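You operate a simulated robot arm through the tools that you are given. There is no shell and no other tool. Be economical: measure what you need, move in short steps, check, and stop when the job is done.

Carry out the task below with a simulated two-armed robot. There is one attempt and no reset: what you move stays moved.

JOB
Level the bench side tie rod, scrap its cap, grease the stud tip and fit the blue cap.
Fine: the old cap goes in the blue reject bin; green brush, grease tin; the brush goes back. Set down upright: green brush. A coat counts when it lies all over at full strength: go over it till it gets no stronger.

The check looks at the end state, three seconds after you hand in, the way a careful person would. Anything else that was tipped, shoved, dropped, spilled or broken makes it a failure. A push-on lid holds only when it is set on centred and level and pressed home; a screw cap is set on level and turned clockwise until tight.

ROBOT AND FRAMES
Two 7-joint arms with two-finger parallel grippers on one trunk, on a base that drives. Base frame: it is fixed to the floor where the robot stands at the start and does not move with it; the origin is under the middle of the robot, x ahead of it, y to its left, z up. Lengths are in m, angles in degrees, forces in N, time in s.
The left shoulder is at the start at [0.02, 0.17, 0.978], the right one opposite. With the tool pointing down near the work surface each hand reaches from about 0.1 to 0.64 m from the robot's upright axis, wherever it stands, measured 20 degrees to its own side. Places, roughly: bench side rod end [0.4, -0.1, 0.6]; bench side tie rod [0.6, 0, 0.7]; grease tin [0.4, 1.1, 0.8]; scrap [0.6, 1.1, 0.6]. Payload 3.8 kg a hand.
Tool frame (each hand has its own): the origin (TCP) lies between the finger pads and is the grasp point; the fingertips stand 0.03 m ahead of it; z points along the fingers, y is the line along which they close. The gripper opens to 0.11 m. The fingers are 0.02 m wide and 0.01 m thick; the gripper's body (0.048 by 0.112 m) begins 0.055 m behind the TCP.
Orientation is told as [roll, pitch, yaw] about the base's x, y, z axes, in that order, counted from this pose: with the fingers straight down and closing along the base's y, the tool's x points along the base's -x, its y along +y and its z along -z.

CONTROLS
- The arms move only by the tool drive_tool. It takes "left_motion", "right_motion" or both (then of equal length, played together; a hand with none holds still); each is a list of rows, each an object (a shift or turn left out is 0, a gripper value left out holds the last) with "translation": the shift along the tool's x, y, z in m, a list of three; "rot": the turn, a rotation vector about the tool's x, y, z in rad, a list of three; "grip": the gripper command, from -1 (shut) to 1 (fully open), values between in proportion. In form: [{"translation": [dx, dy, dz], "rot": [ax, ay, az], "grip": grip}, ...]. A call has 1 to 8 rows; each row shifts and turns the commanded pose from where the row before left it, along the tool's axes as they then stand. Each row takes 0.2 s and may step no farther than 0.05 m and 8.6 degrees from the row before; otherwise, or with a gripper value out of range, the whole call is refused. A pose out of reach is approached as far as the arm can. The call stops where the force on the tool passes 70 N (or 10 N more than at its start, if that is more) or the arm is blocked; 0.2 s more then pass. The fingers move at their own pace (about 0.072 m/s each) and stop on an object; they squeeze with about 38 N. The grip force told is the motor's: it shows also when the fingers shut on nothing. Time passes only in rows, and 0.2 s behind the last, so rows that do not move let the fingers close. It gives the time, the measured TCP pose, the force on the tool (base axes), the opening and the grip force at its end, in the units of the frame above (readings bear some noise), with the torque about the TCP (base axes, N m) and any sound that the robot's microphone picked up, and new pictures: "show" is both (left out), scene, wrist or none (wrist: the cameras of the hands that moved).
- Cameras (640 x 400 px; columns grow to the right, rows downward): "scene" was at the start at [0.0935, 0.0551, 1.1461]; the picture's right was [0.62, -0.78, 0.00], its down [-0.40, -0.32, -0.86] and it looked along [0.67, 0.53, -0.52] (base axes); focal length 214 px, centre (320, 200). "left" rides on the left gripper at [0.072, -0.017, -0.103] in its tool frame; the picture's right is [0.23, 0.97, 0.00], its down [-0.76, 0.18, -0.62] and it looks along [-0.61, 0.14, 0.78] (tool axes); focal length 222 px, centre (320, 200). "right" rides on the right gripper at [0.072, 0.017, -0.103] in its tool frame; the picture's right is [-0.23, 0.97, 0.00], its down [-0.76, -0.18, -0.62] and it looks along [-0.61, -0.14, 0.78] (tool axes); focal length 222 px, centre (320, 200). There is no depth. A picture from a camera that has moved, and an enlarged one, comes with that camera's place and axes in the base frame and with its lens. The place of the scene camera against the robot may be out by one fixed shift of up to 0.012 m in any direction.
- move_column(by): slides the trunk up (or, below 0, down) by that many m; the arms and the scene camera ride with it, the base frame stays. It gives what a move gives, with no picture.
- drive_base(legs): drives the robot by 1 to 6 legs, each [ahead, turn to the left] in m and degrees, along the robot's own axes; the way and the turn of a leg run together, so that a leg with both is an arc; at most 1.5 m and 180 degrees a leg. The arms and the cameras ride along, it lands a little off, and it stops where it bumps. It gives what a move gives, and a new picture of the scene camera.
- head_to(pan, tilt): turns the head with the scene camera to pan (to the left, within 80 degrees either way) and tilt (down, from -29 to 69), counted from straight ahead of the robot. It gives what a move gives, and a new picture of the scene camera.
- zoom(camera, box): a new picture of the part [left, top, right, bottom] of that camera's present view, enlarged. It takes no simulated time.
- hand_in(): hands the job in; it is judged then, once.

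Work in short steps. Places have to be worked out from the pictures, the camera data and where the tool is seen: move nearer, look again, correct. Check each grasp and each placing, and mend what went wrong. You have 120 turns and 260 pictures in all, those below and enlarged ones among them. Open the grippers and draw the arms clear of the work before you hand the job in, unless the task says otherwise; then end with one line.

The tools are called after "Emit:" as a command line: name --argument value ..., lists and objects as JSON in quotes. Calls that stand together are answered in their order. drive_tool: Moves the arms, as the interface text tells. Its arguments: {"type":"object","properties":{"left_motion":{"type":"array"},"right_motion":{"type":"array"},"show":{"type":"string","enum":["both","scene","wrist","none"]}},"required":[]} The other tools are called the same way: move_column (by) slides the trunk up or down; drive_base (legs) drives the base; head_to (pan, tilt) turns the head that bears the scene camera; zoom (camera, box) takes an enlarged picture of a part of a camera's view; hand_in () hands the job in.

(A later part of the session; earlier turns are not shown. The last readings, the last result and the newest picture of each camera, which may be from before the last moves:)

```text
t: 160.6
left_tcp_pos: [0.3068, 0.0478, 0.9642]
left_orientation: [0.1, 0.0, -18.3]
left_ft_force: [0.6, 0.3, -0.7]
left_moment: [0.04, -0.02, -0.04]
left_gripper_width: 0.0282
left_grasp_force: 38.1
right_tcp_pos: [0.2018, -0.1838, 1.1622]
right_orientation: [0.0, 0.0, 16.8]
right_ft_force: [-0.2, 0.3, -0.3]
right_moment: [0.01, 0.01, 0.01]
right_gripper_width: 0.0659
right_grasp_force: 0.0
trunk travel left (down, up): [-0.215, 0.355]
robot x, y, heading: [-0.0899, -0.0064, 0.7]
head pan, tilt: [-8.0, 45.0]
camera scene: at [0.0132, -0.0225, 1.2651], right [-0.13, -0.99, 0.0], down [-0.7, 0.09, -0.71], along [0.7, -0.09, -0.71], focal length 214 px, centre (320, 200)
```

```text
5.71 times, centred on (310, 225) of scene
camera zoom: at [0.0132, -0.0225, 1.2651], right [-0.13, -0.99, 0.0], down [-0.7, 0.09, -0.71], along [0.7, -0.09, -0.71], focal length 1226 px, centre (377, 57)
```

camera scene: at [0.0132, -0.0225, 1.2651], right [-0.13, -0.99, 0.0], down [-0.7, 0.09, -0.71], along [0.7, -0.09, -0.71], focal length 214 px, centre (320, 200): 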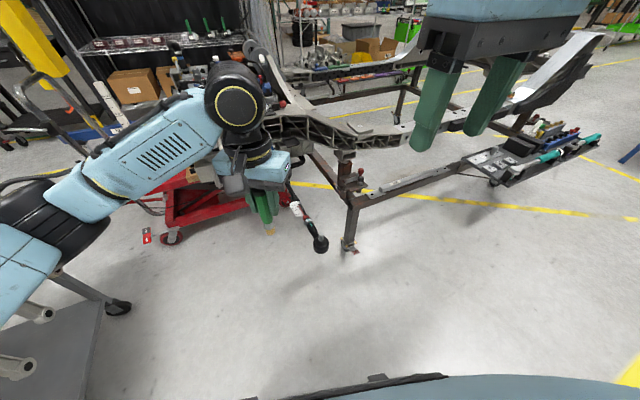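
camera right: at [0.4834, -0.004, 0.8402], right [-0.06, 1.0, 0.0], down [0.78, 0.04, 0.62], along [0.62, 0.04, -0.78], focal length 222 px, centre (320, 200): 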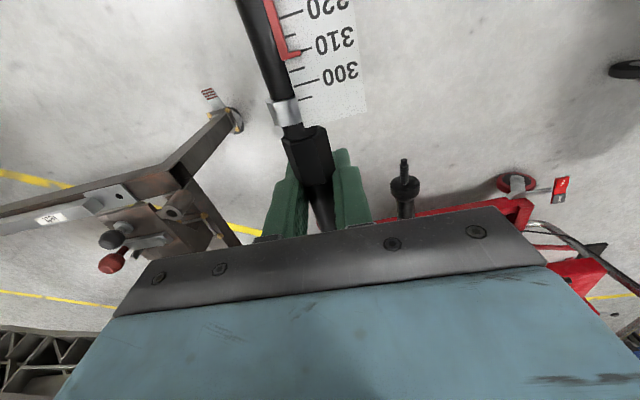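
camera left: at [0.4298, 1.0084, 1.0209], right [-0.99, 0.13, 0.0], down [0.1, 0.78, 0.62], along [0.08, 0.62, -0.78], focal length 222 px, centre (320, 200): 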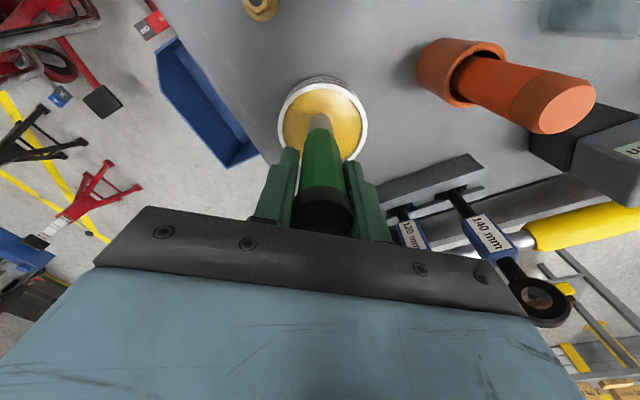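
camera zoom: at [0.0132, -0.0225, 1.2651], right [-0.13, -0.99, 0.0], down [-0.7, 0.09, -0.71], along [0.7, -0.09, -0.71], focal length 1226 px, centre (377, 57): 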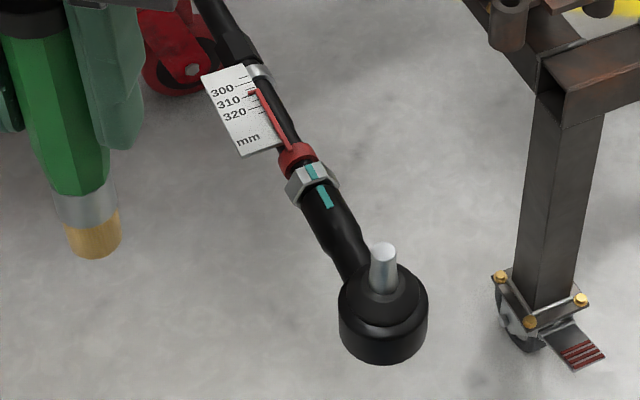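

Stud tip ≈ (0.335,-0.055,0.81), bright silver end. Brush tip is ~0.095 m ahead of TCP. Move the brush above the stud and look.

Emit:
drive_tool --left_motion '[{"translation": [-0.0197, -0.0297, 0]}, {"translation": [-0.0197, -0.0297, 0]}, {"translation": [-0.0197, -0.0297, 0]}, {}]' --show "wrist"

Emit:
zoom --camera "scene" --box '[270, 190, 350, 260]'

Emit:
zoom --camera "left" --box '[250, 60, 390, 180]'

```text
t: 161.6
left_tcp_pos: [0.3365, -0.0545, 0.9638]
left_orientation: [0.1, 0.0, -18.4]
left_ft_force: [-0.1, -0.3, 0.0]
left_moment: [0.05, 0.0, -0.01]
left_gripper_width: 0.028
left_grasp_force: 38.5
right_tcp_pos: [0.2028, -0.1846, 1.163]
right_orientation: [0.0, 0.0, 16.8]
right_ft_force: [-0.9, -0.6, 0.6]
right_moment: [-0.01, 0.0, 0.0]
right_gripper_width: 0.0662
right_grasp_force: 0.1
trunk travel left (down, up): [-0.215, 0.355]
robot x, y, heading: [-0.0952, -0.0116, 0.8]
head pan, tilt: [-8.0, 45.0]
camera left: at [0.2605, -0.0492, 1.067], right [0.09, 1.0, 0.0], down [0.78, -0.07, 0.62], along [0.62, -0.06, -0.78], focal length 222 px, centre (320, 200)
```

left: 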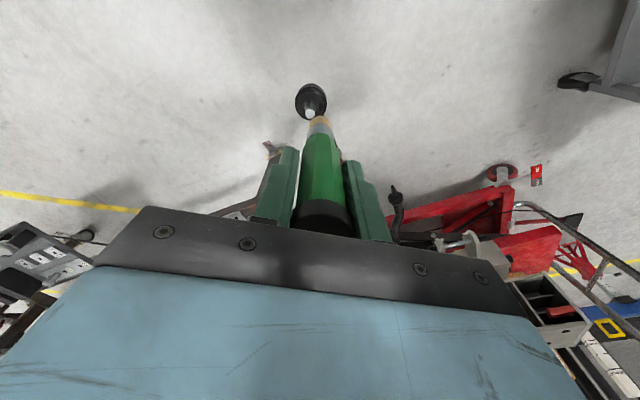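

```text
5.71 times, centred on (310, 225) of scene
camera zoom: at [0.0131, -0.0221, 1.2652], right [-0.13, -0.99, 0.0], down [-0.7, 0.09, -0.71], along [0.7, -0.09, -0.71], focal length 1226 px, centre (377, 57)
```

zoom: 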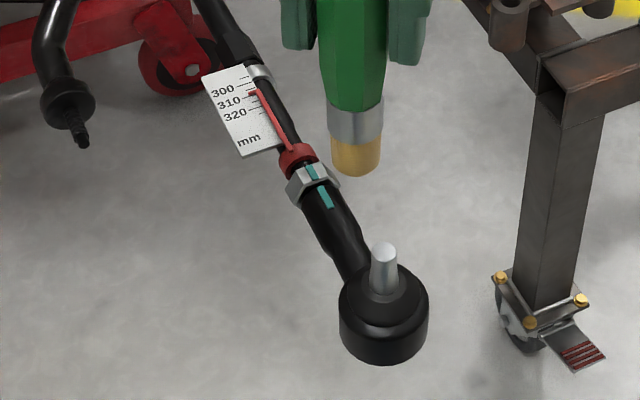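

```text
3.33 times, centred on (320, 120) of left
camera zoom: at [0.2605, -0.0492, 1.067], right [0.09, 1.0, 0.0], down [0.78, -0.07, 0.62], along [0.62, -0.06, -0.78], focal length 740 px, centre (320, 467)
```

zoom: 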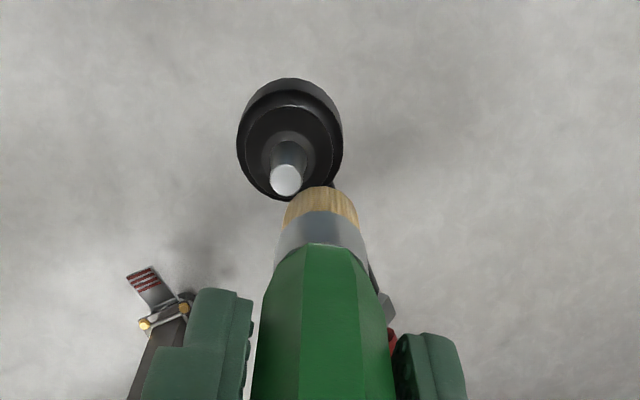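

Two wrist views put the stud tip at (0.352,-0.072,0.774). I centre the brush on it and lower most of the way.

Emit:
drive_tool --left_motion '[{"translation": [-0.0202, -0.0117, 0]}, {"translation": [0, 0, 0.04]}, {"translation": [0, 0, 0.035]}, {}]' --show "wrist"

Emit:
zoom --camera "scene" --box '[280, 200, 360, 260]'

Emit:
zoom --camera "left" --box '[250, 60, 390, 180]'

```text
t: 162.6
left_tcp_pos: [0.3512, -0.0734, 0.8884]
left_orientation: [0.2, -0.1, -18.3]
left_ft_force: [-1.1, 0.5, -0.4]
left_moment: [-0.02, 0.04, 0.02]
left_gripper_width: 0.0281
left_grasp_force: 38.4
right_tcp_pos: [0.2017, -0.1851, 1.1634]
right_orientation: [-0.1, -0.1, 16.9]
right_ft_force: [-0.1, -0.3, 0.1]
right_moment: [-0.05, -0.02, -0.01]
right_gripper_width: 0.066
right_grasp_force: 0.2
trunk travel left (down, up): [-0.215, 0.355]
robot x, y, heading: [-0.0888, -0.0127, 0.7]
head pan, tilt: [-8.0, 45.0]
camera left: at [0.2769, -0.0676, 0.9926], right [0.09, 1.0, 0.0], down [0.78, -0.07, 0.62], along [0.62, -0.06, -0.78], focal length 222 px, centre (320, 200)
```

left: 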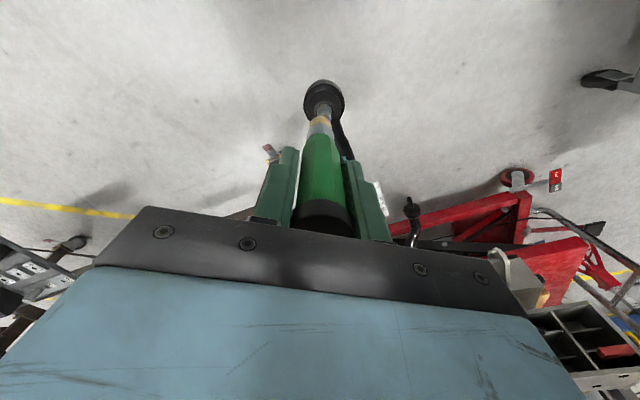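

```text
6.67 times, centred on (320, 230) of scene
camera zoom: at [0.0131, -0.0225, 1.2652], right [-0.13, -0.99, 0.0], down [-0.7, 0.09, -0.71], along [0.7, -0.09, -0.71], focal length 1430 px, centre (320, 0)
```

zoom: 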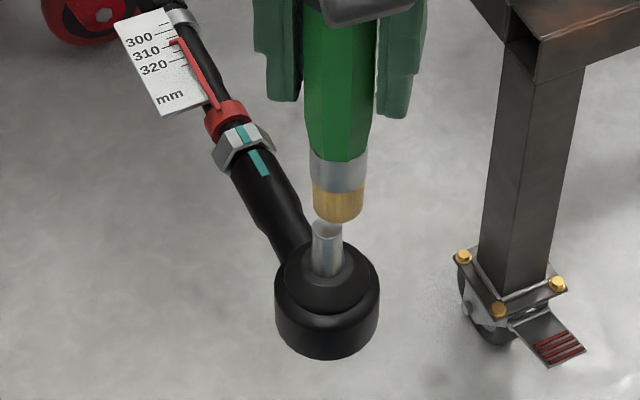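

```text
3.33 times, centred on (320, 120) of left
camera zoom: at [0.2769, -0.0676, 0.9926], right [0.09, 1.0, 0.0], down [0.78, -0.07, 0.62], along [0.62, -0.06, -0.78], focal length 740 px, centre (320, 467)
```

zoom: 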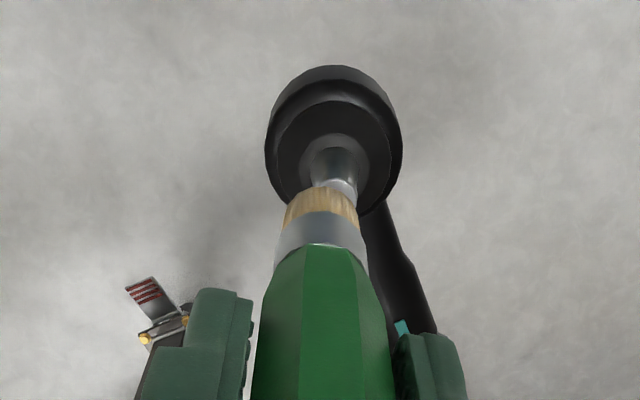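

Brush needs ~4 mm toward +y. Correct and lower gently onto the stud tip.

Emit:
drive_tool --left_motion '[{"translation": [0.0013, 0.0038, 0]}, {"translation": [0, 0, 0.008]}, {"translation": [0, 0, 0.006]}, {}]' --show "none"

Emit:
zoom --camera "scene" --box '[280, 200, 360, 260]'

Emit:
zoom --camera "left" --box '[280, 70, 370, 150]'

```text
t: 163.6
left_tcp_pos: [0.3508, -0.069, 0.8755]
left_orientation: [0.0, -0.1, -18.2]
left_ft_force: [0.1, 0.0, 3.6]
left_moment: [-0.05, 0.1, -0.03]
left_gripper_width: 0.0281
left_grasp_force: 38.1
right_tcp_pos: [0.2029, -0.1847, 1.1638]
right_orientation: [0.0, -0.1, 16.7]
right_ft_force: [0.6, -0.1, 0.2]
right_moment: [-0.03, 0.01, 0.02]
right_gripper_width: 0.0657
right_grasp_force: 0.1
trunk travel left (down, up): [-0.215, 0.355]
robot x, y, heading: [-0.093, -0.0092, 0.7]
head pan, tilt: [-8.0, 45.0]
```

```text
6.67 times, centred on (320, 230) of scene
camera zoom: at [0.0128, -0.0225, 1.2652], right [-0.13, -0.99, 0.0], down [-0.7, 0.09, -0.71], along [0.7, -0.09, -0.71], focal length 1430 px, centre (320, 0)
```

zoom: 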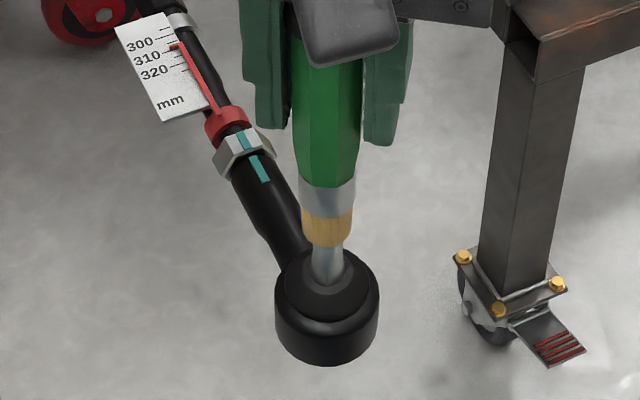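

```text
5.00 times, centred on (325, 110) of left
camera zoom: at [0.2761, -0.0631, 0.9787], right [0.09, 1.0, 0.0], down [0.78, -0.07, 0.62], along [0.62, -0.06, -0.78], focal length 1111 px, centre (295, 650)
```

zoom: 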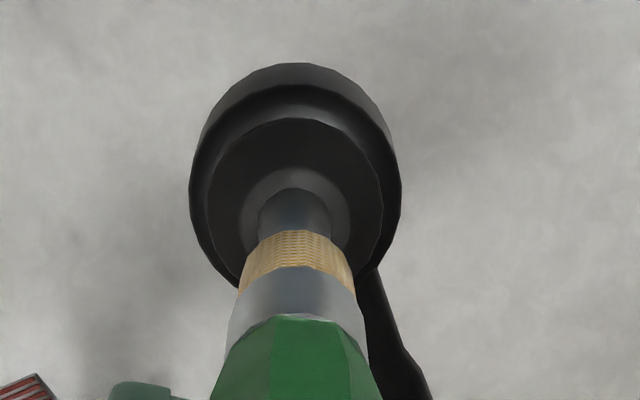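

Contact (3.6 N), well centred. Press slightly and wipe in small circles.

Emit:
drive_tool --left_motion '[{"translation": [0.006, 0, 0.002]}, {"translation": [-0.006, 0.006, 0]}, {"translation": [-0.006, -0.006, 0]}, {"translation": [0.006, -0.006, 0]}, {"translation": [0.006, 0.006, 0]}, {"translation": [-0.006, 0.006, 0]}, {"translation": [-0.006, -0.006, 0]}, {"translation": [0.006, 0, 0]}]' --show "none"

Emit:
drive_tool --left_motion '[{"translation": [0, 0, -0.02]}, {"translation": [0, 0, -0.02]}, {"translation": [0.03, 0.02, 0]}, {}]' --show "none"

Emit:
zoom --camera "scene" --box '[290, 200, 350, 250]'

Emit:
zoom --camera "left" --box '[270, 60, 370, 140]'

```text
t: 165.4
left_tcp_pos: [0.3511, -0.0682, 0.8735]
left_orientation: [0.1, 0.0, -18.3]
left_ft_force: [-0.1, 1.2, 1.4]
left_moment: [0.0, -0.01, -0.03]
left_gripper_width: 0.028
left_grasp_force: 37.9
right_tcp_pos: [0.202, -0.1844, 1.1632]
right_orientation: [0.0, 0.0, 16.8]
right_ft_force: [-0.4, -0.1, -1.5]
right_moment: [-0.03, 0.0, 0.05]
right_gripper_width: 0.066
right_grasp_force: 0.0
trunk travel left (down, up): [-0.215, 0.355]
robot x, y, heading: [-0.0904, -0.009, 0.6]
head pan, tilt: [-8.0, 45.0]
```

```text
t: 166.4
left_tcp_pos: [0.3293, -0.0414, 0.9131]
left_orientation: [0.2, -0.1, -18.3]
left_ft_force: [0.2, -0.4, -1.3]
left_moment: [0.0, 0.03, -0.04]
left_gripper_width: 0.0283
left_grasp_force: 38.1
right_tcp_pos: [0.2039, -0.1849, 1.1635]
right_orientation: [-0.1, 0.0, 16.9]
right_ft_force: [-0.4, -0.2, -0.3]
right_moment: [0.02, 0.02, -0.03]
right_gripper_width: 0.0661
right_grasp_force: 0.0
trunk travel left (down, up): [-0.215, 0.355]
robot x, y, heading: [-0.0922, -0.011, 0.7]
head pan, tilt: [-8.0, 45.0]
```

```text
8.00 times, centred on (320, 225) of scene
camera zoom: at [0.0133, -0.0231, 1.2651], right [-0.13, -0.99, 0.0], down [-0.7, 0.09, -0.71], along [0.7, -0.09, -0.71], focal length 1716 px, centre (320, 0)
```

zoom: 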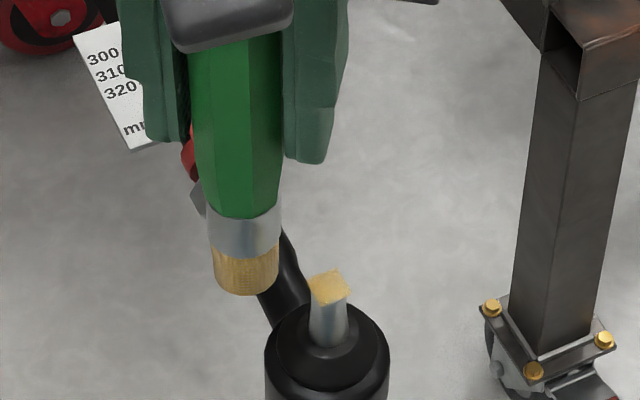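

```text
5.00 times, centred on (320, 100) of left
camera zoom: at [0.2536, -0.0352, 1.0159], right [0.09, 1.0, 0.0], down [0.78, -0.07, 0.62], along [0.62, -0.05, -0.78], focal length 1111 px, centre (320, 700)
```

zoom: 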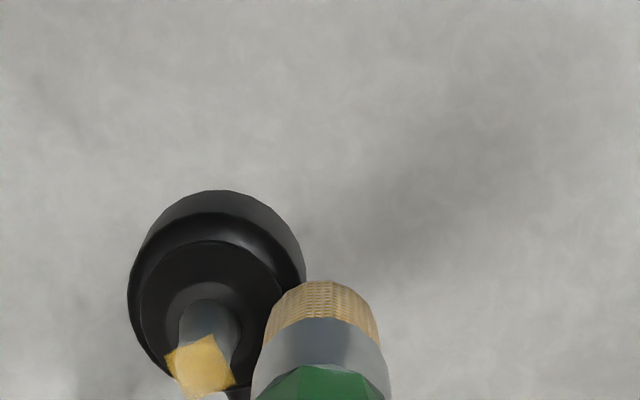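

A grease patch now lies on the stud top. I go over it again with wider circles, then compare.

Emit:
drive_tool --left_motion '[{"translation": [-0.03, -0.02, 0]}, {"translation": [0, 0, 0.02]}, {"translation": [0, 0, 0.02]}, {"translation": [0.008, 0, 0]}, {"translation": [0, 0.008, 0]}, {"translation": [-0.008, 0, 0]}, {"translation": [-0.008, 0, 0]}, {"translation": [0, -0.008, 0]}]' --show "none"

Emit:
drive_tool --left_motion '[{"translation": [0, -0.008, 0]}, {"translation": [0.008, 0, 0]}, {"translation": [0.008, 0, 0]}, {"translation": [0, 0.008, 0]}, {"translation": [-0.008, 0, 0]}, {"translation": [0, 0, -0.02]}, {"translation": [0, 0, -0.02]}, {"translation": [0.03, 0.03, 0]}]' --show "none"

Emit:
zoom --camera "scene" --box '[290, 200, 350, 250]'

Emit:
zoom --camera "left" --box '[250, 80, 350, 160]'

```text
t: 168.2
left_tcp_pos: [0.3583, -0.071, 0.8735]
left_orientation: [0.0, -0.1, -18.3]
left_ft_force: [0.5, 1.0, -0.2]
left_moment: [0.02, 0.01, 0.01]
left_gripper_width: 0.0282
left_grasp_force: 38.2
right_tcp_pos: [0.2024, -0.1839, 1.1637]
right_orientation: [0.1, 0.0, 16.8]
right_ft_force: [0.4, 0.6, -0.6]
right_moment: [-0.02, 0.0, 0.0]
right_gripper_width: 0.0661
right_grasp_force: 0.1
trunk travel left (down, up): [-0.215, 0.355]
robot x, y, heading: [-0.0922, -0.011, 0.4]
head pan, tilt: [-8.0, 45.0]
```

```text
t: 170.0
left_tcp_pos: [0.3317, -0.0286, 0.9143]
left_orientation: [0.1, 0.0, -18.2]
left_ft_force: [-0.7, 0.2, -0.3]
left_moment: [-0.03, 0.0, 0.01]
left_gripper_width: 0.0283
left_grasp_force: 38.0
right_tcp_pos: [0.201, -0.1827, 1.1637]
right_orientation: [-0.2, 0.0, 16.8]
right_ft_force: [-0.6, 0.8, 0.2]
right_moment: [-0.03, 0.0, 0.02]
right_gripper_width: 0.0663
right_grasp_force: 0.0
trunk travel left (down, up): [-0.215, 0.355]
robot x, y, heading: [-0.0905, -0.0114, 0.5]
head pan, tilt: [-8.0, 45.0]
```

```text
8.00 times, centred on (320, 225) of scene
camera zoom: at [0.013, -0.0212, 1.2652], right [-0.13, -0.99, 0.0], down [-0.7, 0.09, -0.71], along [0.7, -0.09, -0.71], focal length 1716 px, centre (320, 0)
```

zoom: 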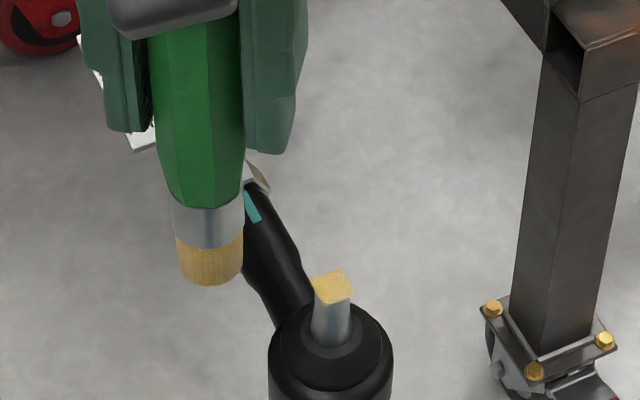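

```text
5.00 times, centred on (300, 120) of left
camera zoom: at [0.257, -0.0232, 1.0175], right [0.09, 1.0, 0.0], down [0.78, -0.07, 0.62], along [0.62, -0.05, -0.78], focal length 1111 px, centre (420, 600)
```

zoom: 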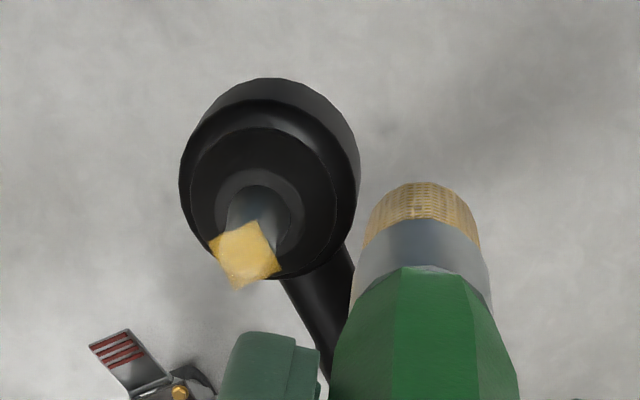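

Emit:
zoom --camera "left" --box '[280, 120, 320, 145]'

Emit:
drive_tool --left_motion '[{"translation": [-0.03, -0.03, 0]}, {"translation": [0, 0, 0.02]}, {"translation": [0, 0, 0.022]}, {"translation": [0.004, 0, 0]}, {"translation": [-0.004, 0.004, 0]}, {"translation": [-0.004, -0.004, 0]}, {"translation": [0.004, -0.004, 0]}, {"translation": [0, 0.004, 0]}]' --show "none"

Emit:
drive_tool --left_motion '[{"translation": [0.006, 0.006, 0]}, {"translation": [-0.006, 0.0, 0]}, {"translation": [-0.006, -0.006, 0]}, {"translation": [0.0, -0.006, 0]}, {"translation": [0.006, 0.006, 0]}, {"translation": [0, 0, -0.021]}, {"translation": [0, 0, -0.021]}, {"translation": [0.03, 0.03, 0]}]' --show "none"

Emit:
zoom --camera "left" --box '[280, 120, 320, 145]'

```text
16.00 times, centred on (300, 132) of left
camera zoom: at [0.257, -0.0232, 1.0175], right [0.09, 1.0, 0.0], down [0.78, -0.07, 0.62], along [0.62, -0.05, -0.78], focal length 3554 px, centre (640, 1280)
```

zoom: 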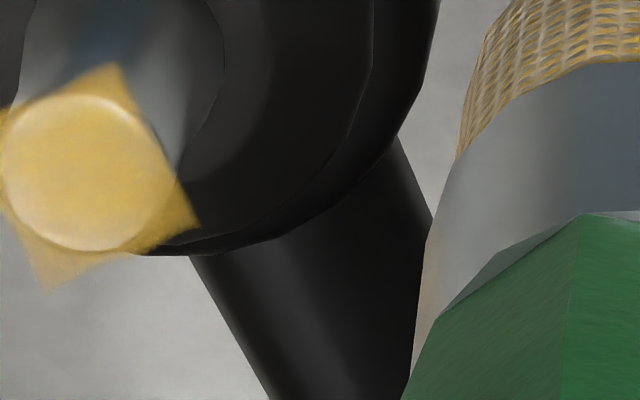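

```text
t: 171.8
left_tcp_pos: [0.3509, -0.0682, 0.8721]
left_orientation: [0.1, 0.0, -18.3]
left_ft_force: [-0.1, -0.6, 1.2]
left_moment: [-0.03, 0.01, 0.02]
left_gripper_width: 0.0281
left_grasp_force: 37.7
right_tcp_pos: [0.202, -0.1834, 1.1637]
right_orientation: [0.0, 0.0, 16.8]
right_ft_force: [-0.4, -0.6, 0.1]
right_moment: [0.01, 0.01, -0.01]
right_gripper_width: 0.066
right_grasp_force: 0.1
trunk travel left (down, up): [-0.215, 0.355]
robot x, y, heading: [-0.0913, -0.0132, 0.9]
head pan, tilt: [-8.0, 45.0]
```

```text
t: 173.6
left_tcp_pos: [0.3329, -0.0288, 0.9138]
left_orientation: [0.2, 0.0, -18.3]
left_ft_force: [0.0, -0.2, -1.5]
left_moment: [-0.02, 0.01, 0.03]
left_gripper_width: 0.0281
left_grasp_force: 37.4
right_tcp_pos: [0.2015, -0.1838, 1.1633]
right_orientation: [-0.2, 0.0, 16.8]
right_ft_force: [1.0, 0.4, 0.0]
right_moment: [-0.01, 0.02, 0.04]
right_gripper_width: 0.0657
right_grasp_force: 0.1
trunk travel left (down, up): [-0.215, 0.355]
robot x, y, heading: [-0.0926, -0.0102, 0.7]
head pan, tilt: [-8.0, 45.0]
```

```text
16.00 times, centred on (300, 132) of left
camera zoom: at [0.2577, -0.023, 1.0172], right [0.09, 1.0, 0.0], down [0.78, -0.07, 0.62], along [0.62, -0.05, -0.78], focal length 3554 px, centre (640, 1280)
```

zoom: 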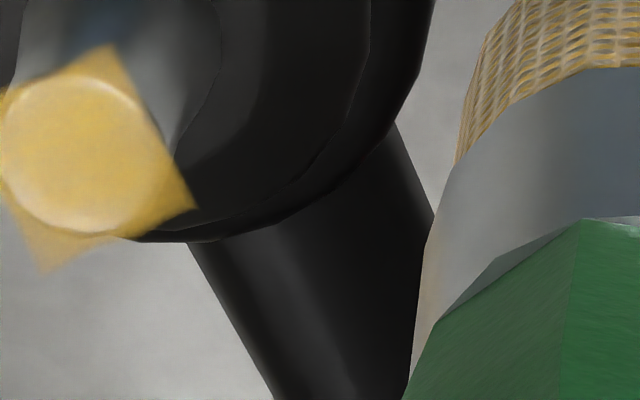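

Coat got a bit stronger; the far-right corner of the patch looks paler. Another pass biased that way.

Emit:
drive_tool --left_motion '[{"translation": [-0.03, -0.03, 0]}, {"translation": [0, 0, 0.02]}, {"translation": [0, 0, 0.023]}, {"translation": [-0.006, -0.004, 0]}, {"translation": [0, -0.004, 0]}, {"translation": [-0.004, 0.004, 0]}, {"translation": [0.002, 0.006, 0]}, {"translation": [0.004, 0.004, 0]}]' --show "none"

Emit:
drive_tool --left_motion '[{"translation": [0.006, 0, 0]}, {"translation": [0.004, -0.006, 0]}, {"translation": [-0.006, -0.004, 0]}, {"translation": [-0.006, 0, 0]}, {"translation": [0.006, 0.004, 0]}, {"translation": [0, 0, -0.022]}, {"translation": [0, 0, -0.021]}, {"translation": [0.03, 0.03, 0]}]' --show "none"

Emit:
zoom --camera "left" --box '[275, 115, 315, 140]'

```text
t: 175.4
left_tcp_pos: [0.3564, -0.0649, 0.8717]
left_orientation: [0.1, 0.0, -18.3]
left_ft_force: [-0.1, -1.4, -0.3]
left_moment: [0.0, -0.01, 0.01]
left_gripper_width: 0.0279
left_grasp_force: 38.2
right_tcp_pos: [0.2021, -0.185, 1.1629]
right_orientation: [0.0, 0.0, 16.8]
right_ft_force: [0.7, 1.5, -0.4]
right_moment: [0.01, 0.03, -0.02]
right_gripper_width: 0.0661
right_grasp_force: 0.0
trunk travel left (down, up): [-0.215, 0.355]
robot x, y, heading: [-0.0904, -0.0105, 0.2]
head pan, tilt: [-8.0, 45.0]
```

```text
t: 177.2
left_tcp_pos: [0.3314, -0.0298, 0.9129]
left_orientation: [0.1, -0.1, -18.3]
left_ft_force: [-0.4, -0.2, -0.5]
left_moment: [0.0, -0.01, 0.02]
left_gripper_width: 0.0282
left_grasp_force: 37.8
right_tcp_pos: [0.2024, -0.1835, 1.163]
right_orientation: [-0.2, 0.1, 17.0]
right_ft_force: [-0.5, 0.1, -0.2]
right_moment: [-0.01, -0.01, 0.0]
right_gripper_width: 0.0661
right_grasp_force: 0.1
trunk travel left (down, up): [-0.215, 0.355]
robot x, y, heading: [-0.0944, -0.0123, 0.7]
head pan, tilt: [-8.0, 45.0]
```

```text
16.00 times, centred on (295, 128) of left
camera zoom: at [0.2565, -0.0245, 1.0167], right [0.09, 1.0, 0.0], down [0.78, -0.07, 0.62], along [0.62, -0.05, -0.78], focal length 3554 px, centre (720, 1360)
```

zoom: 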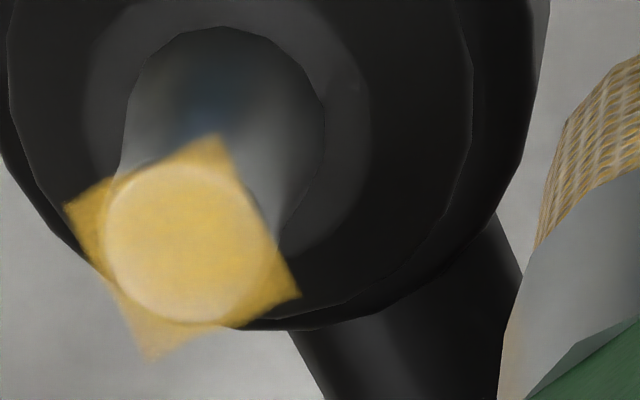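

Coat is nearly uniform. One more pass slightly deeper to see whether it still strengthens.

Emit:
drive_tool --left_motion '[{"translation": [-0.03, -0.03, 0]}, {"translation": [0, 0, 0.022]}, {"translation": [0, 0, 0.023]}, {"translation": [0, 0, 0.001]}, {"translation": [0.004, 0.003, 0]}, {"translation": [-0.004, 0.003, 0]}, {"translation": [-0.004, -0.003, 0]}, {"translation": [0.0, -0.006, 0]}]' --show "none"

Emit:
drive_tool --left_motion '[{"translation": [-0.005, 0.002, 0]}, {"translation": [0.002, 0.006, 0]}, {"translation": [0.006, 0.0, 0]}, {"translation": [0.004, -0.005, 0]}, {"translation": [-0.003, 0.0, 0]}, {"translation": [0, 0, -0.022]}, {"translation": [0, 0, -0.022]}, {"translation": [0.03, 0.03, 0]}]' --show "none"

Emit:
zoom --camera "left" --box '[275, 115, 315, 140]'

Emit:
zoom --camera "scene" --box '[300, 215, 340, 245]'

```text
t: 179.0
left_tcp_pos: [0.3545, -0.0721, 0.8678]
left_orientation: [0.1, 0.0, -18.3]
left_ft_force: [0.2, -0.2, -0.3]
left_moment: [-0.02, 0.02, -0.02]
left_gripper_width: 0.0282
left_grasp_force: 37.8
right_tcp_pos: [0.2024, -0.1843, 1.1629]
right_orientation: [0.0, 0.0, 16.8]
right_ft_force: [0.6, -1.6, -0.4]
right_moment: [-0.01, -0.01, 0.01]
right_gripper_width: 0.0662
right_grasp_force: 0.0
trunk travel left (down, up): [-0.215, 0.355]
robot x, y, heading: [-0.0882, -0.0149, 0.3]
head pan, tilt: [-8.0, 45.0]
```

```text
t: 180.8
left_tcp_pos: [0.3315, -0.0297, 0.9126]
left_orientation: [0.0, 0.0, -18.3]
left_ft_force: [0.6, -0.7, 0.2]
left_moment: [-0.01, -0.01, -0.02]
left_gripper_width: 0.0282
left_grasp_force: 37.9
right_tcp_pos: [0.203, -0.1832, 1.1638]
right_orientation: [-0.1, -0.1, 16.9]
right_ft_force: [1.1, 0.9, -0.5]
right_moment: [-0.03, -0.01, 0.01]
right_gripper_width: 0.0659
right_grasp_force: 0.1
trunk travel left (down, up): [-0.215, 0.355]
robot x, y, heading: [-0.0913, -0.0102, 0.6]
head pan, tilt: [-8.0, 45.0]
```

```text
16.00 times, centred on (295, 128) of left
camera zoom: at [0.2571, -0.0236, 1.0146], right [0.09, 1.0, 0.0], down [0.78, -0.07, 0.62], along [0.62, -0.06, -0.78], focal length 3554 px, centre (720, 1360)
```

zoom: 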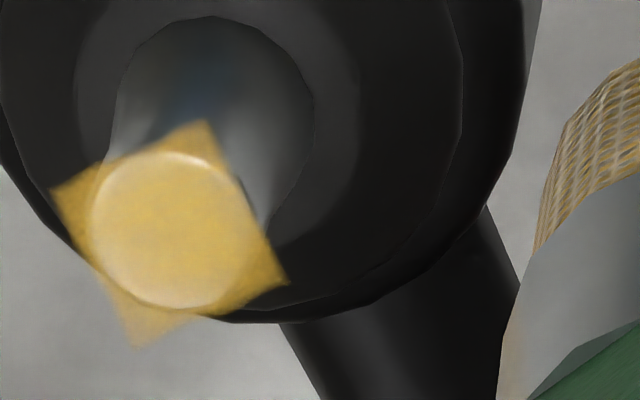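

```text
13.33 times, centred on (320, 230) of scene
camera zoom: at [0.013, -0.0213, 1.2652], right [-0.13, -0.99, 0.0], down [-0.7, 0.09, -0.71], along [0.7, -0.09, -0.71], focal length 2860 px, centre (320, -200)
```

zoom: 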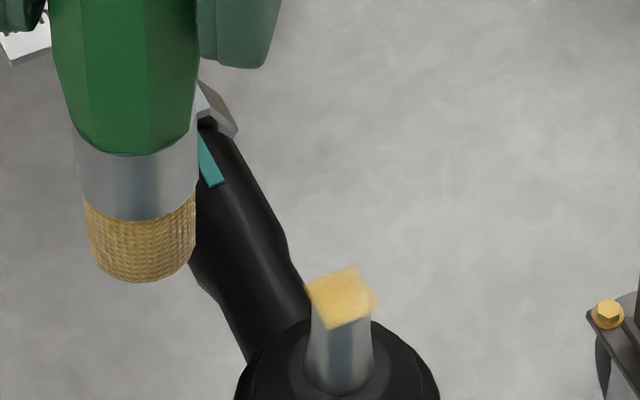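

Passes 4 and 5 look alike. One last longer pass to confirm saturation.

Emit:
drive_tool --left_motion '[{"translation": [-0.03, -0.03, 0]}, {"translation": [0, 0, 0.022]}, {"translation": [0, 0, 0.022]}, {"translation": [0.005, 0.0, 0]}, {"translation": [-0.005, 0.005, 0]}, {"translation": [-0.005, -0.005, 0]}, {"translation": [-0.003, -0.003, 0]}, {"translation": [0.004, -0.002, 0]}]' --show "none"

Emit:
drive_tool --left_motion '[{"translation": [0.008, 0.001, 0]}, {"translation": [0.0, 0.008, 0]}, {"translation": [-0.008, 0.0, 0]}, {"translation": [0.0, -0.008, 0]}, {"translation": [0.004, 0.004, 0]}, {"translation": [0, 0, -0.022]}, {"translation": [0, 0, -0.022]}, {"translation": [0.03, 0.03, 0]}]' --show "none"

Emit:
zoom --camera "left" --box '[275, 115, 315, 140]'

```text
t: 182.6
left_tcp_pos: [0.352, -0.0732, 0.8674]
left_orientation: [0.1, 0.0, -18.2]
left_ft_force: [0.6, -0.6, -0.2]
left_moment: [0.0, 0.0, 0.01]
left_gripper_width: 0.028
left_grasp_force: 38.2
right_tcp_pos: [0.2024, -0.1841, 1.1638]
right_orientation: [0.1, -0.1, 16.7]
right_ft_force: [-0.1, -0.5, 0.2]
right_moment: [0.03, -0.03, 0.0]
right_gripper_width: 0.0662
right_grasp_force: 0.1
trunk travel left (down, up): [-0.215, 0.355]
robot x, y, heading: [-0.0945, -0.0167, 0.5]
head pan, tilt: [-8.0, 45.0]
```

```text
t: 184.4
left_tcp_pos: [0.3313, -0.0294, 0.91]
left_orientation: [0.0, 0.0, -18.3]
left_ft_force: [0.0, -0.7, -0.7]
left_moment: [-0.01, -0.01, 0.03]
left_gripper_width: 0.028
left_grasp_force: 38.6
right_tcp_pos: [0.2023, -0.1836, 1.1631]
right_orientation: [-0.1, 0.1, 16.9]
right_ft_force: [-0.7, 0.8, -0.1]
right_moment: [-0.01, -0.01, 0.03]
right_gripper_width: 0.0663
right_grasp_force: 0.1
trunk travel left (down, up): [-0.215, 0.355]
robot x, y, heading: [-0.0886, -0.0142, 0.5]
head pan, tilt: [-8.0, 45.0]
```

```text
16.00 times, centred on (295, 128) of left
camera zoom: at [0.2567, -0.0237, 1.0142], right [0.09, 1.0, 0.0], down [0.78, -0.07, 0.62], along [0.62, -0.06, -0.78], focal length 3554 px, centre (720, 1360)
```

zoom: 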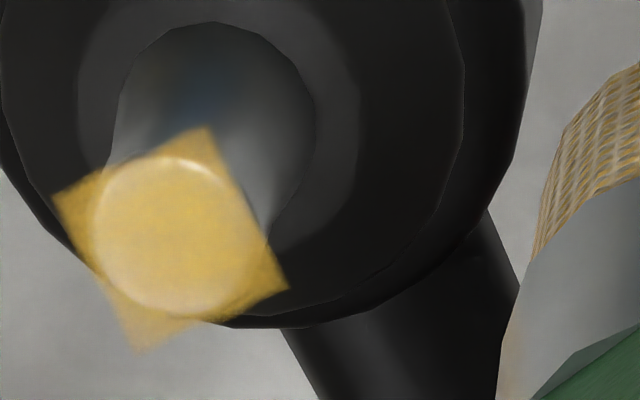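

Slight strengthening still possible; one more double pass a bit lower.

Emit:
drive_tool --left_motion '[{"translation": [-0.03, -0.03, 0]}, {"translation": [0, 0, 0.023]}, {"translation": [0, 0, 0.023]}, {"translation": [0.004, 0.0, 0]}, {"translation": [-0.004, 0.004, 0]}, {"translation": [-0.004, -0.004, 0]}, {"translation": [0.002, -0.004, 0]}, {"translation": [0.004, 0.002, 0]}]' --show "none"

Emit:
drive_tool --left_motion '[{"translation": [0.002, 0.004, 0]}, {"translation": [-0.004, 0.003, 0]}, {"translation": [-0.005, -0.003, 0]}, {"translation": [-0.001, -0.006, 0]}, {"translation": [0.006, 0.0, 0]}, {"translation": [0.002, 0.006, 0]}, {"translation": [-0.006, 0.0, 0]}, {"translation": [0.002, -0.003, 0]}]' --show "none"

Emit:
drive_tool --left_motion '[{"translation": [0, 0, -0.023]}, {"translation": [0, 0, -0.023]}, {"translation": [0.03, 0.03, 0]}, {}]' --show "none"

Emit:
zoom --camera "left" --box '[275, 115, 315, 140]'

```text
t: 186.2
left_tcp_pos: [0.349, -0.0695, 0.8654]
left_orientation: [0.1, 0.0, -18.3]
left_ft_force: [-0.2, -0.8, 1.8]
left_moment: [-0.02, 0.0, 0.0]
left_gripper_width: 0.028
left_grasp_force: 38.2
right_tcp_pos: [0.2018, -0.1854, 1.1639]
right_orientation: [0.0, 0.0, 16.8]
right_ft_force: [-1.2, -0.8, -0.4]
right_moment: [-0.01, -0.02, -0.01]
right_gripper_width: 0.0659
right_grasp_force: 0.0
trunk travel left (down, up): [-0.215, 0.355]
robot x, y, heading: [-0.0909, -0.0136, 0.5]
head pan, tilt: [-8.0, 45.0]
```

```text
t: 188.0
left_tcp_pos: [0.3522, -0.07, 0.8651]
left_orientation: [0.2, 0.0, -18.3]
left_ft_force: [0.4, 0.8, 3.0]
left_moment: [0.1, -0.08, 0.01]
left_gripper_width: 0.028
left_grasp_force: 38.4
right_tcp_pos: [0.2028, -0.1833, 1.1643]
right_orientation: [0.1, 0.0, 16.8]
right_ft_force: [-0.3, 0.4, 0.2]
right_moment: [-0.02, 0.0, -0.01]
right_gripper_width: 0.0659
right_grasp_force: 0.1
trunk travel left (down, up): [-0.215, 0.355]
robot x, y, heading: [-0.0931, -0.0102, 0.4]
head pan, tilt: [-8.0, 45.0]
```

```text
t: 189.0
left_tcp_pos: [0.3339, -0.0348, 0.911]
left_orientation: [0.1, 0.0, -18.3]
left_ft_force: [-0.2, -0.2, -0.9]
left_moment: [0.0, 0.02, -0.04]
left_gripper_width: 0.0284
left_grasp_force: 37.7
right_tcp_pos: [0.2027, -0.1851, 1.1645]
right_orientation: [0.0, -0.1, 16.8]
right_ft_force: [0.5, -0.5, 0.0]
right_moment: [0.02, 0.0, 0.01]
right_gripper_width: 0.0657
right_grasp_force: 0.1
trunk travel left (down, up): [-0.215, 0.355]
robot x, y, heading: [-0.0923, -0.012, 0.8]
head pan, tilt: [-8.0, 45.0]
```

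```text
16.00 times, centred on (295, 128) of left
camera zoom: at [0.2587, -0.028, 1.0142], right [0.09, 1.0, 0.0], down [0.78, -0.07, 0.62], along [0.62, -0.06, -0.78], focal length 3554 px, centre (720, 1360)
```

zoom: 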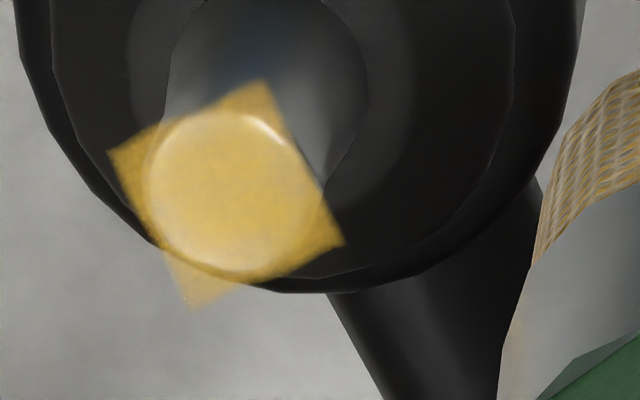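

The coat no longer changes: full strength. Raise the trunk and return to the cart to put the brush back.

Emit:
move_column --by 0.22

Emit:
drive_base --legs '[[0, 46], [0.72, 0], [0, 54]]'

Emit:
drive_tool --left_motion '[{"rot": [0, 0, -0.1]}, {}]' --show "wrist"

```text
t: 191.3
left_tcp_pos: [0.3339, -0.0328, 1.1303]
left_orientation: [0.0, 0.0, -18.2]
left_ft_force: [0.0, -0.1, -0.3]
left_moment: [-0.01, -0.01, 0.03]
left_gripper_width: 0.0281
left_grasp_force: 38.3
right_tcp_pos: [0.2028, -0.1843, 1.3832]
right_orientation: [0.1, 0.0, 16.8]
right_ft_force: [0.7, -0.4, -0.4]
right_moment: [0.01, -0.01, 0.03]
right_gripper_width: 0.0658
right_grasp_force: 0.1
trunk travel left (down, up): [-0.435, 0.135]
robot x, y, heading: [-0.0924, -0.011, 0.5]
head pan, tilt: [-8.0, 45.0]
```

```text
t: 199.7
left_tcp_pos: [0.3507, 0.9312, 1.1315]
left_orientation: [0.1, 0.0, 81.6]
left_ft_force: [-0.9, -0.8, 0.1]
left_moment: [-0.01, -0.01, -0.01]
left_gripper_width: 0.0282
left_grasp_force: 38.2
right_tcp_pos: [0.521, 0.8279, 1.3835]
right_orientation: [0.0, 0.0, 116.8]
right_ft_force: [0.3, 0.5, 0.5]
right_moment: [0.01, -0.01, -0.03]
right_gripper_width: 0.0658
right_grasp_force: 0.0
trunk travel left (down, up): [-0.435, 0.135]
robot x, y, heading: [0.4024, 0.5086, 100.3]
head pan, tilt: [-8.0, 45.0]
camera scene: at [0.396, 0.6106, 1.4852], right [1.0, 0.04, 0.0], down [0.03, -0.71, -0.71], along [-0.03, 0.71, -0.71], focal length 214 px, centre (320, 200)
```

scene: 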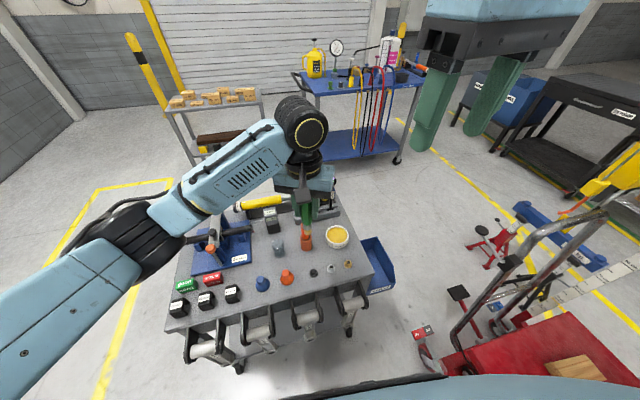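

```text
t: 200.3
left_tcp_pos: [0.3511, 0.932, 1.13]
left_orientation: [0.1, 0.0, 87.4]
left_ft_force: [0.4, 1.5, 0.5]
left_moment: [0.02, 0.01, 0.0]
left_gripper_width: 0.028
left_grasp_force: 38.2
right_tcp_pos: [0.5209, 0.8266, 1.3843]
right_orientation: [0.0, -0.2, 116.7]
right_ft_force: [-0.2, 0.2, 0.0]
right_moment: [-0.01, -0.02, 0.0]
right_gripper_width: 0.066
right_grasp_force: 0.1
trunk travel left (down, up): [-0.435, 0.135]
robot x, y, heading: [0.4001, 0.509, 100.5]
head pan, tilt: [-8.0, 45.0]
camera left: at [0.3636, 0.8568, 1.2342], right [-0.98, -0.18, 0.0], down [-0.14, 0.77, 0.62], along [-0.11, 0.61, -0.78], focal length 222 px, centre (320, 200)
```

left: 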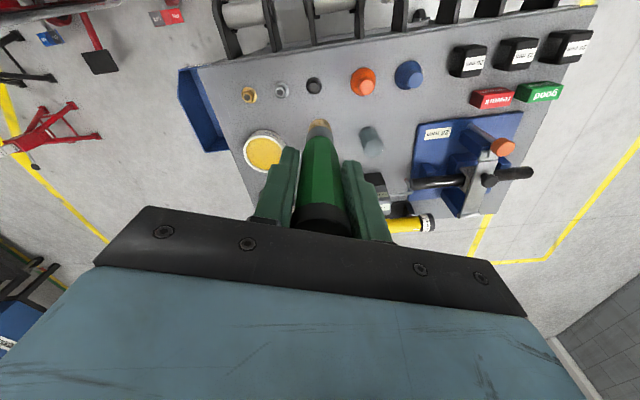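

Lower the trunk a bit and move the brush over the glass.

Emit:
move_column --by -0.08

Emit:
drive_tool --left_motion '[{"translation": [-0.0222, 0.0318, 0]}, {"translation": [-0.0222, 0.0318, 0]}, {"translation": [-0.0222, 0.0318, 0]}, {"translation": [-0.0222, 0.0318, 0]}, {}]' --show "wrist"

Emit:
zoom --camera "left" --box '[240, 60, 400, 160]'

Emit:
zoom --camera "scene" --box '[220, 170, 340, 290]'

```text
t: 201.5
left_tcp_pos: [0.3507, 0.931, 1.0511]
left_orientation: [0.2, 0.0, 87.4]
left_ft_force: [-0.4, 0.5, -0.8]
left_moment: [0.0, 0.01, -0.01]
left_gripper_width: 0.0283
left_grasp_force: 37.7
right_tcp_pos: [0.522, 0.8277, 1.3036]
right_orientation: [0.0, -0.1, 116.8]
right_ft_force: [-0.1, 0.4, 1.0]
right_moment: [0.01, 0.01, 0.02]
right_gripper_width: 0.0662
right_grasp_force: 0.1
trunk travel left (down, up): [-0.355, 0.215]
robot x, y, heading: [0.4068, 0.5116, 100.6]
head pan, tilt: [-8.0, 45.0]
```

```text
t: 202.7
left_tcp_pos: [0.2273, 1.0262, 1.0503]
left_orientation: [0.1, 0.1, 87.4]
left_ft_force: [-0.1, 0.7, 0.7]
left_moment: [-0.01, -0.01, -0.03]
left_gripper_width: 0.028
left_grasp_force: 37.1
right_tcp_pos: [0.5227, 0.8276, 1.3036]
right_orientation: [0.0, -0.1, 116.9]
right_ft_force: [-0.2, -0.7, 0.6]
right_moment: [-0.01, -0.02, 0.0]
right_gripper_width: 0.066
right_grasp_force: 0.1
trunk travel left (down, up): [-0.355, 0.215]
robot x, y, heading: [0.4033, 0.5097, 100.5]
head pan, tilt: [-8.0, 45.0]
camera left: at [0.2404, 0.9521, 1.154], right [-0.98, -0.18, 0.0], down [-0.14, 0.77, 0.62], along [-0.11, 0.61, -0.78], focal length 222 px, centre (320, 200)
```

left: 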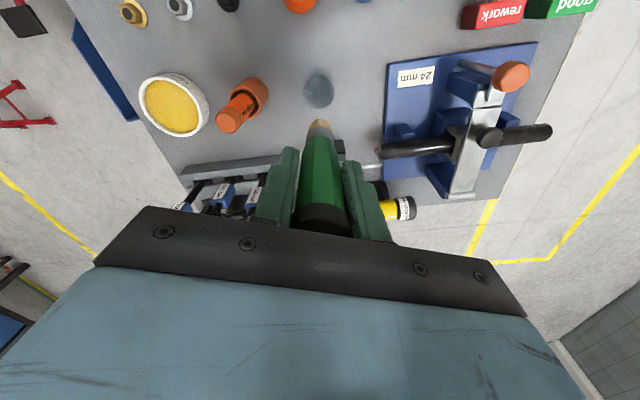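

```text
4.00 times, centred on (320, 110) of left
camera zoom: at [0.2404, 0.9521, 1.154], right [-0.98, -0.18, 0.0], down [-0.14, 0.77, 0.62], along [-0.11, 0.61, -0.78], focal length 888 px, centre (320, 560)
```

zoom: 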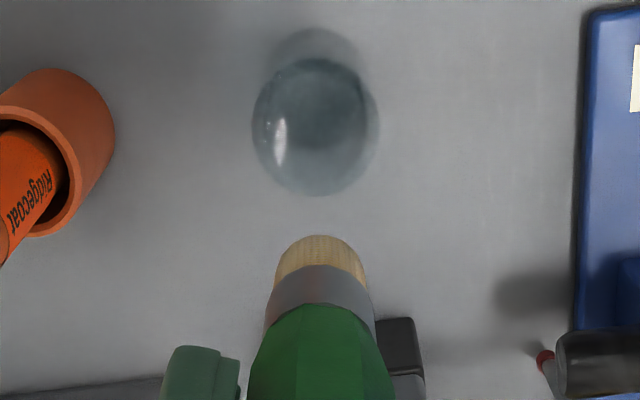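

```text
3.33 times, centred on (280, 230) of scene
camera zoom: at [0.3965, 0.6103, 1.4052], right [1.0, 0.04, 0.0], down [0.03, -0.71, -0.71], along [-0.03, 0.71, -0.71], focal length 715 px, centre (453, 100)
```

zoom: 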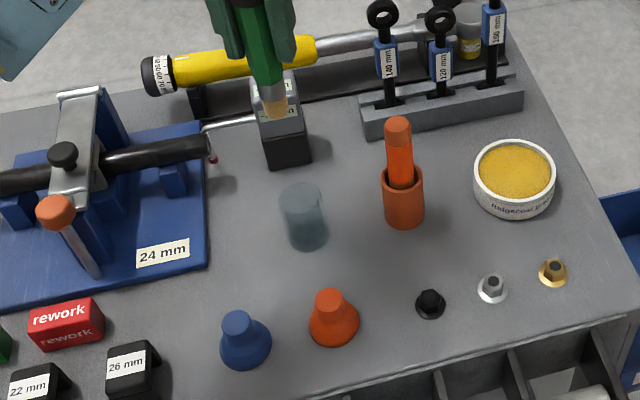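

Glass at (0.229,1.0225), brush aligned within 4 mm. Descend into the glass until the original height/contact.

Emit:
drive_tool --left_motion '[{"translation": [0.002, 0, 0.04]}, {"translation": [0.001, 0, 0.04]}, {"translation": [0, 0, 0.025]}, {}]' --show "none"

Emit:
zoom --camera "left" --box '[240, 60, 400, 160]'

Emit:
zoom --camera "scene" --box '[240, 190, 320, 260]'

```text
t: 203.7
left_tcp_pos: [0.2269, 1.0225, 0.9457]
left_orientation: [0.2, -0.2, 87.3]
left_ft_force: [0.1, 0.6, -0.4]
left_moment: [0.0, 0.02, 0.01]
left_gripper_width: 0.0281
left_grasp_force: 38.0
right_tcp_pos: [0.5214, 0.8286, 1.3042]
right_orientation: [0.1, 0.0, 116.9]
right_ft_force: [-0.4, -0.3, 0.0]
right_moment: [0.04, 0.04, 0.01]
right_gripper_width: 0.066
right_grasp_force: 0.1
trunk travel left (down, up): [-0.355, 0.215]
robot x, y, heading: [0.4005, 0.5113, 100.4]
head pan, tilt: [-8.0, 45.0]
```

```text
4.00 times, centred on (320, 110) of left
camera zoom: at [0.2408, 0.9487, 1.0495], right [-0.98, -0.18, 0.0], down [-0.14, 0.77, 0.62], along [-0.11, 0.61, -0.78], focal length 888 px, centre (320, 560)
```

zoom: 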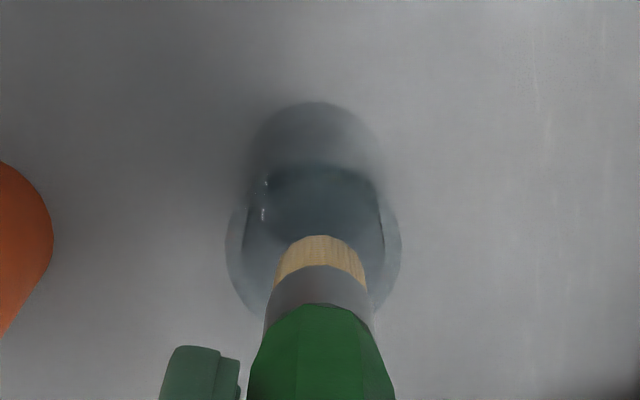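

```text
5.71 times, centred on (280, 225) of scene
camera zoom: at [0.3963, 0.6105, 1.4052], right [1.0, 0.04, 0.0], down [0.03, -0.71, -0.71], along [-0.03, 0.71, -0.71], focal length 1226 px, centre (549, 57)
```

zoom: 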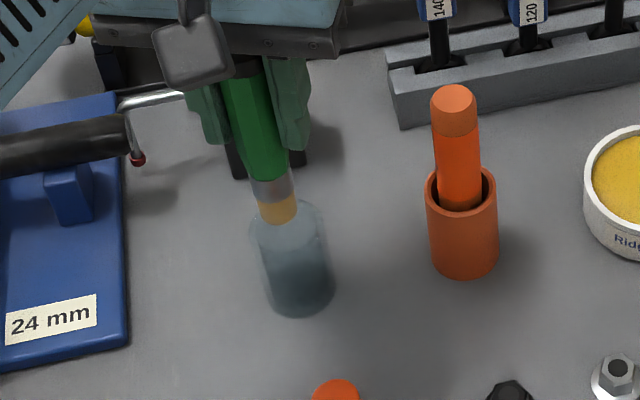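

Emit:
drive_tool --left_motion '[{"translation": [0, -0.003, 0]}, {"translation": [0, 0, 0.015]}, {"translation": [0, 0, 0.015]}, {"translation": [0, 0, 0.015]}, {"translation": [0, 0, 0.008]}, {}]' --show "none"

Emit:
zoom --camera "left" --box '[240, 60, 400, 160]'

Emit:
zoom --camera "scene" --box '[240, 190, 320, 260]'

```text
t: 205.1
left_tcp_pos: [0.2299, 1.0231, 0.8934]
left_orientation: [0.2, 0.1, 87.3]
left_ft_force: [0.3, -0.5, -0.2]
left_moment: [-0.01, 0.01, -0.01]
left_gripper_width: 0.0284
left_grasp_force: 38.0
right_tcp_pos: [0.5215, 0.8271, 1.3039]
right_orientation: [0.0, 0.1, 116.9]
right_ft_force: [0.0, 0.2, -0.5]
right_moment: [-0.01, -0.03, 0.02]
right_gripper_width: 0.0661
right_grasp_force: 0.0
trunk travel left (down, up): [-0.355, 0.215]
robot x, y, heading: [0.3982, 0.5112, 100.7]
head pan, tilt: [-8.0, 45.0]
```

```text
4.00 times, centred on (320, 110) of left
camera zoom: at [0.2434, 0.9484, 0.9963], right [-0.98, -0.18, 0.0], down [-0.14, 0.77, 0.62], along [-0.11, 0.61, -0.78], focal length 888 px, centre (320, 560)
```

zoom: 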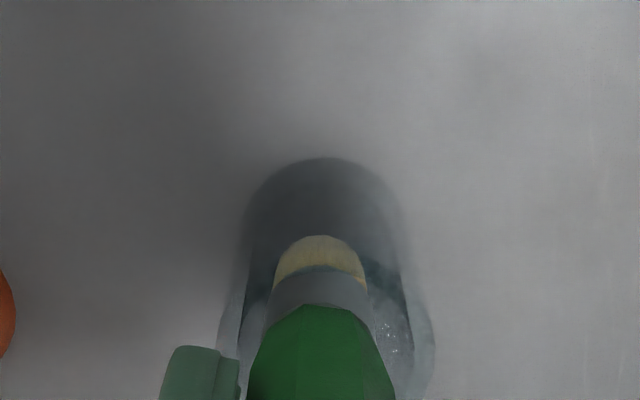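

```text
5.71 times, centred on (280, 225) of scene
camera zoom: at [0.3963, 0.6106, 1.4052], right [1.0, 0.04, 0.0], down [0.03, -0.71, -0.71], along [-0.03, 0.71, -0.71], focal length 1226 px, centre (549, 57)
```

zoom: 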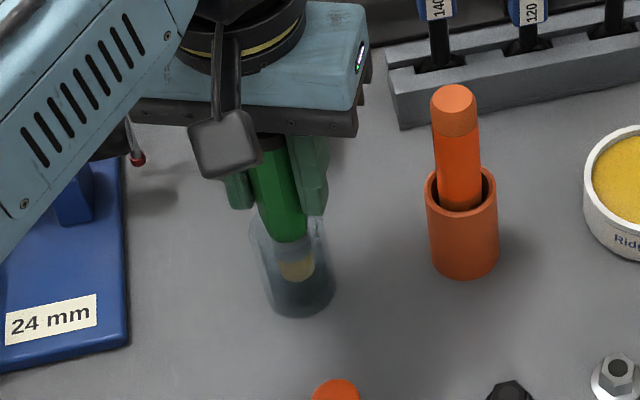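

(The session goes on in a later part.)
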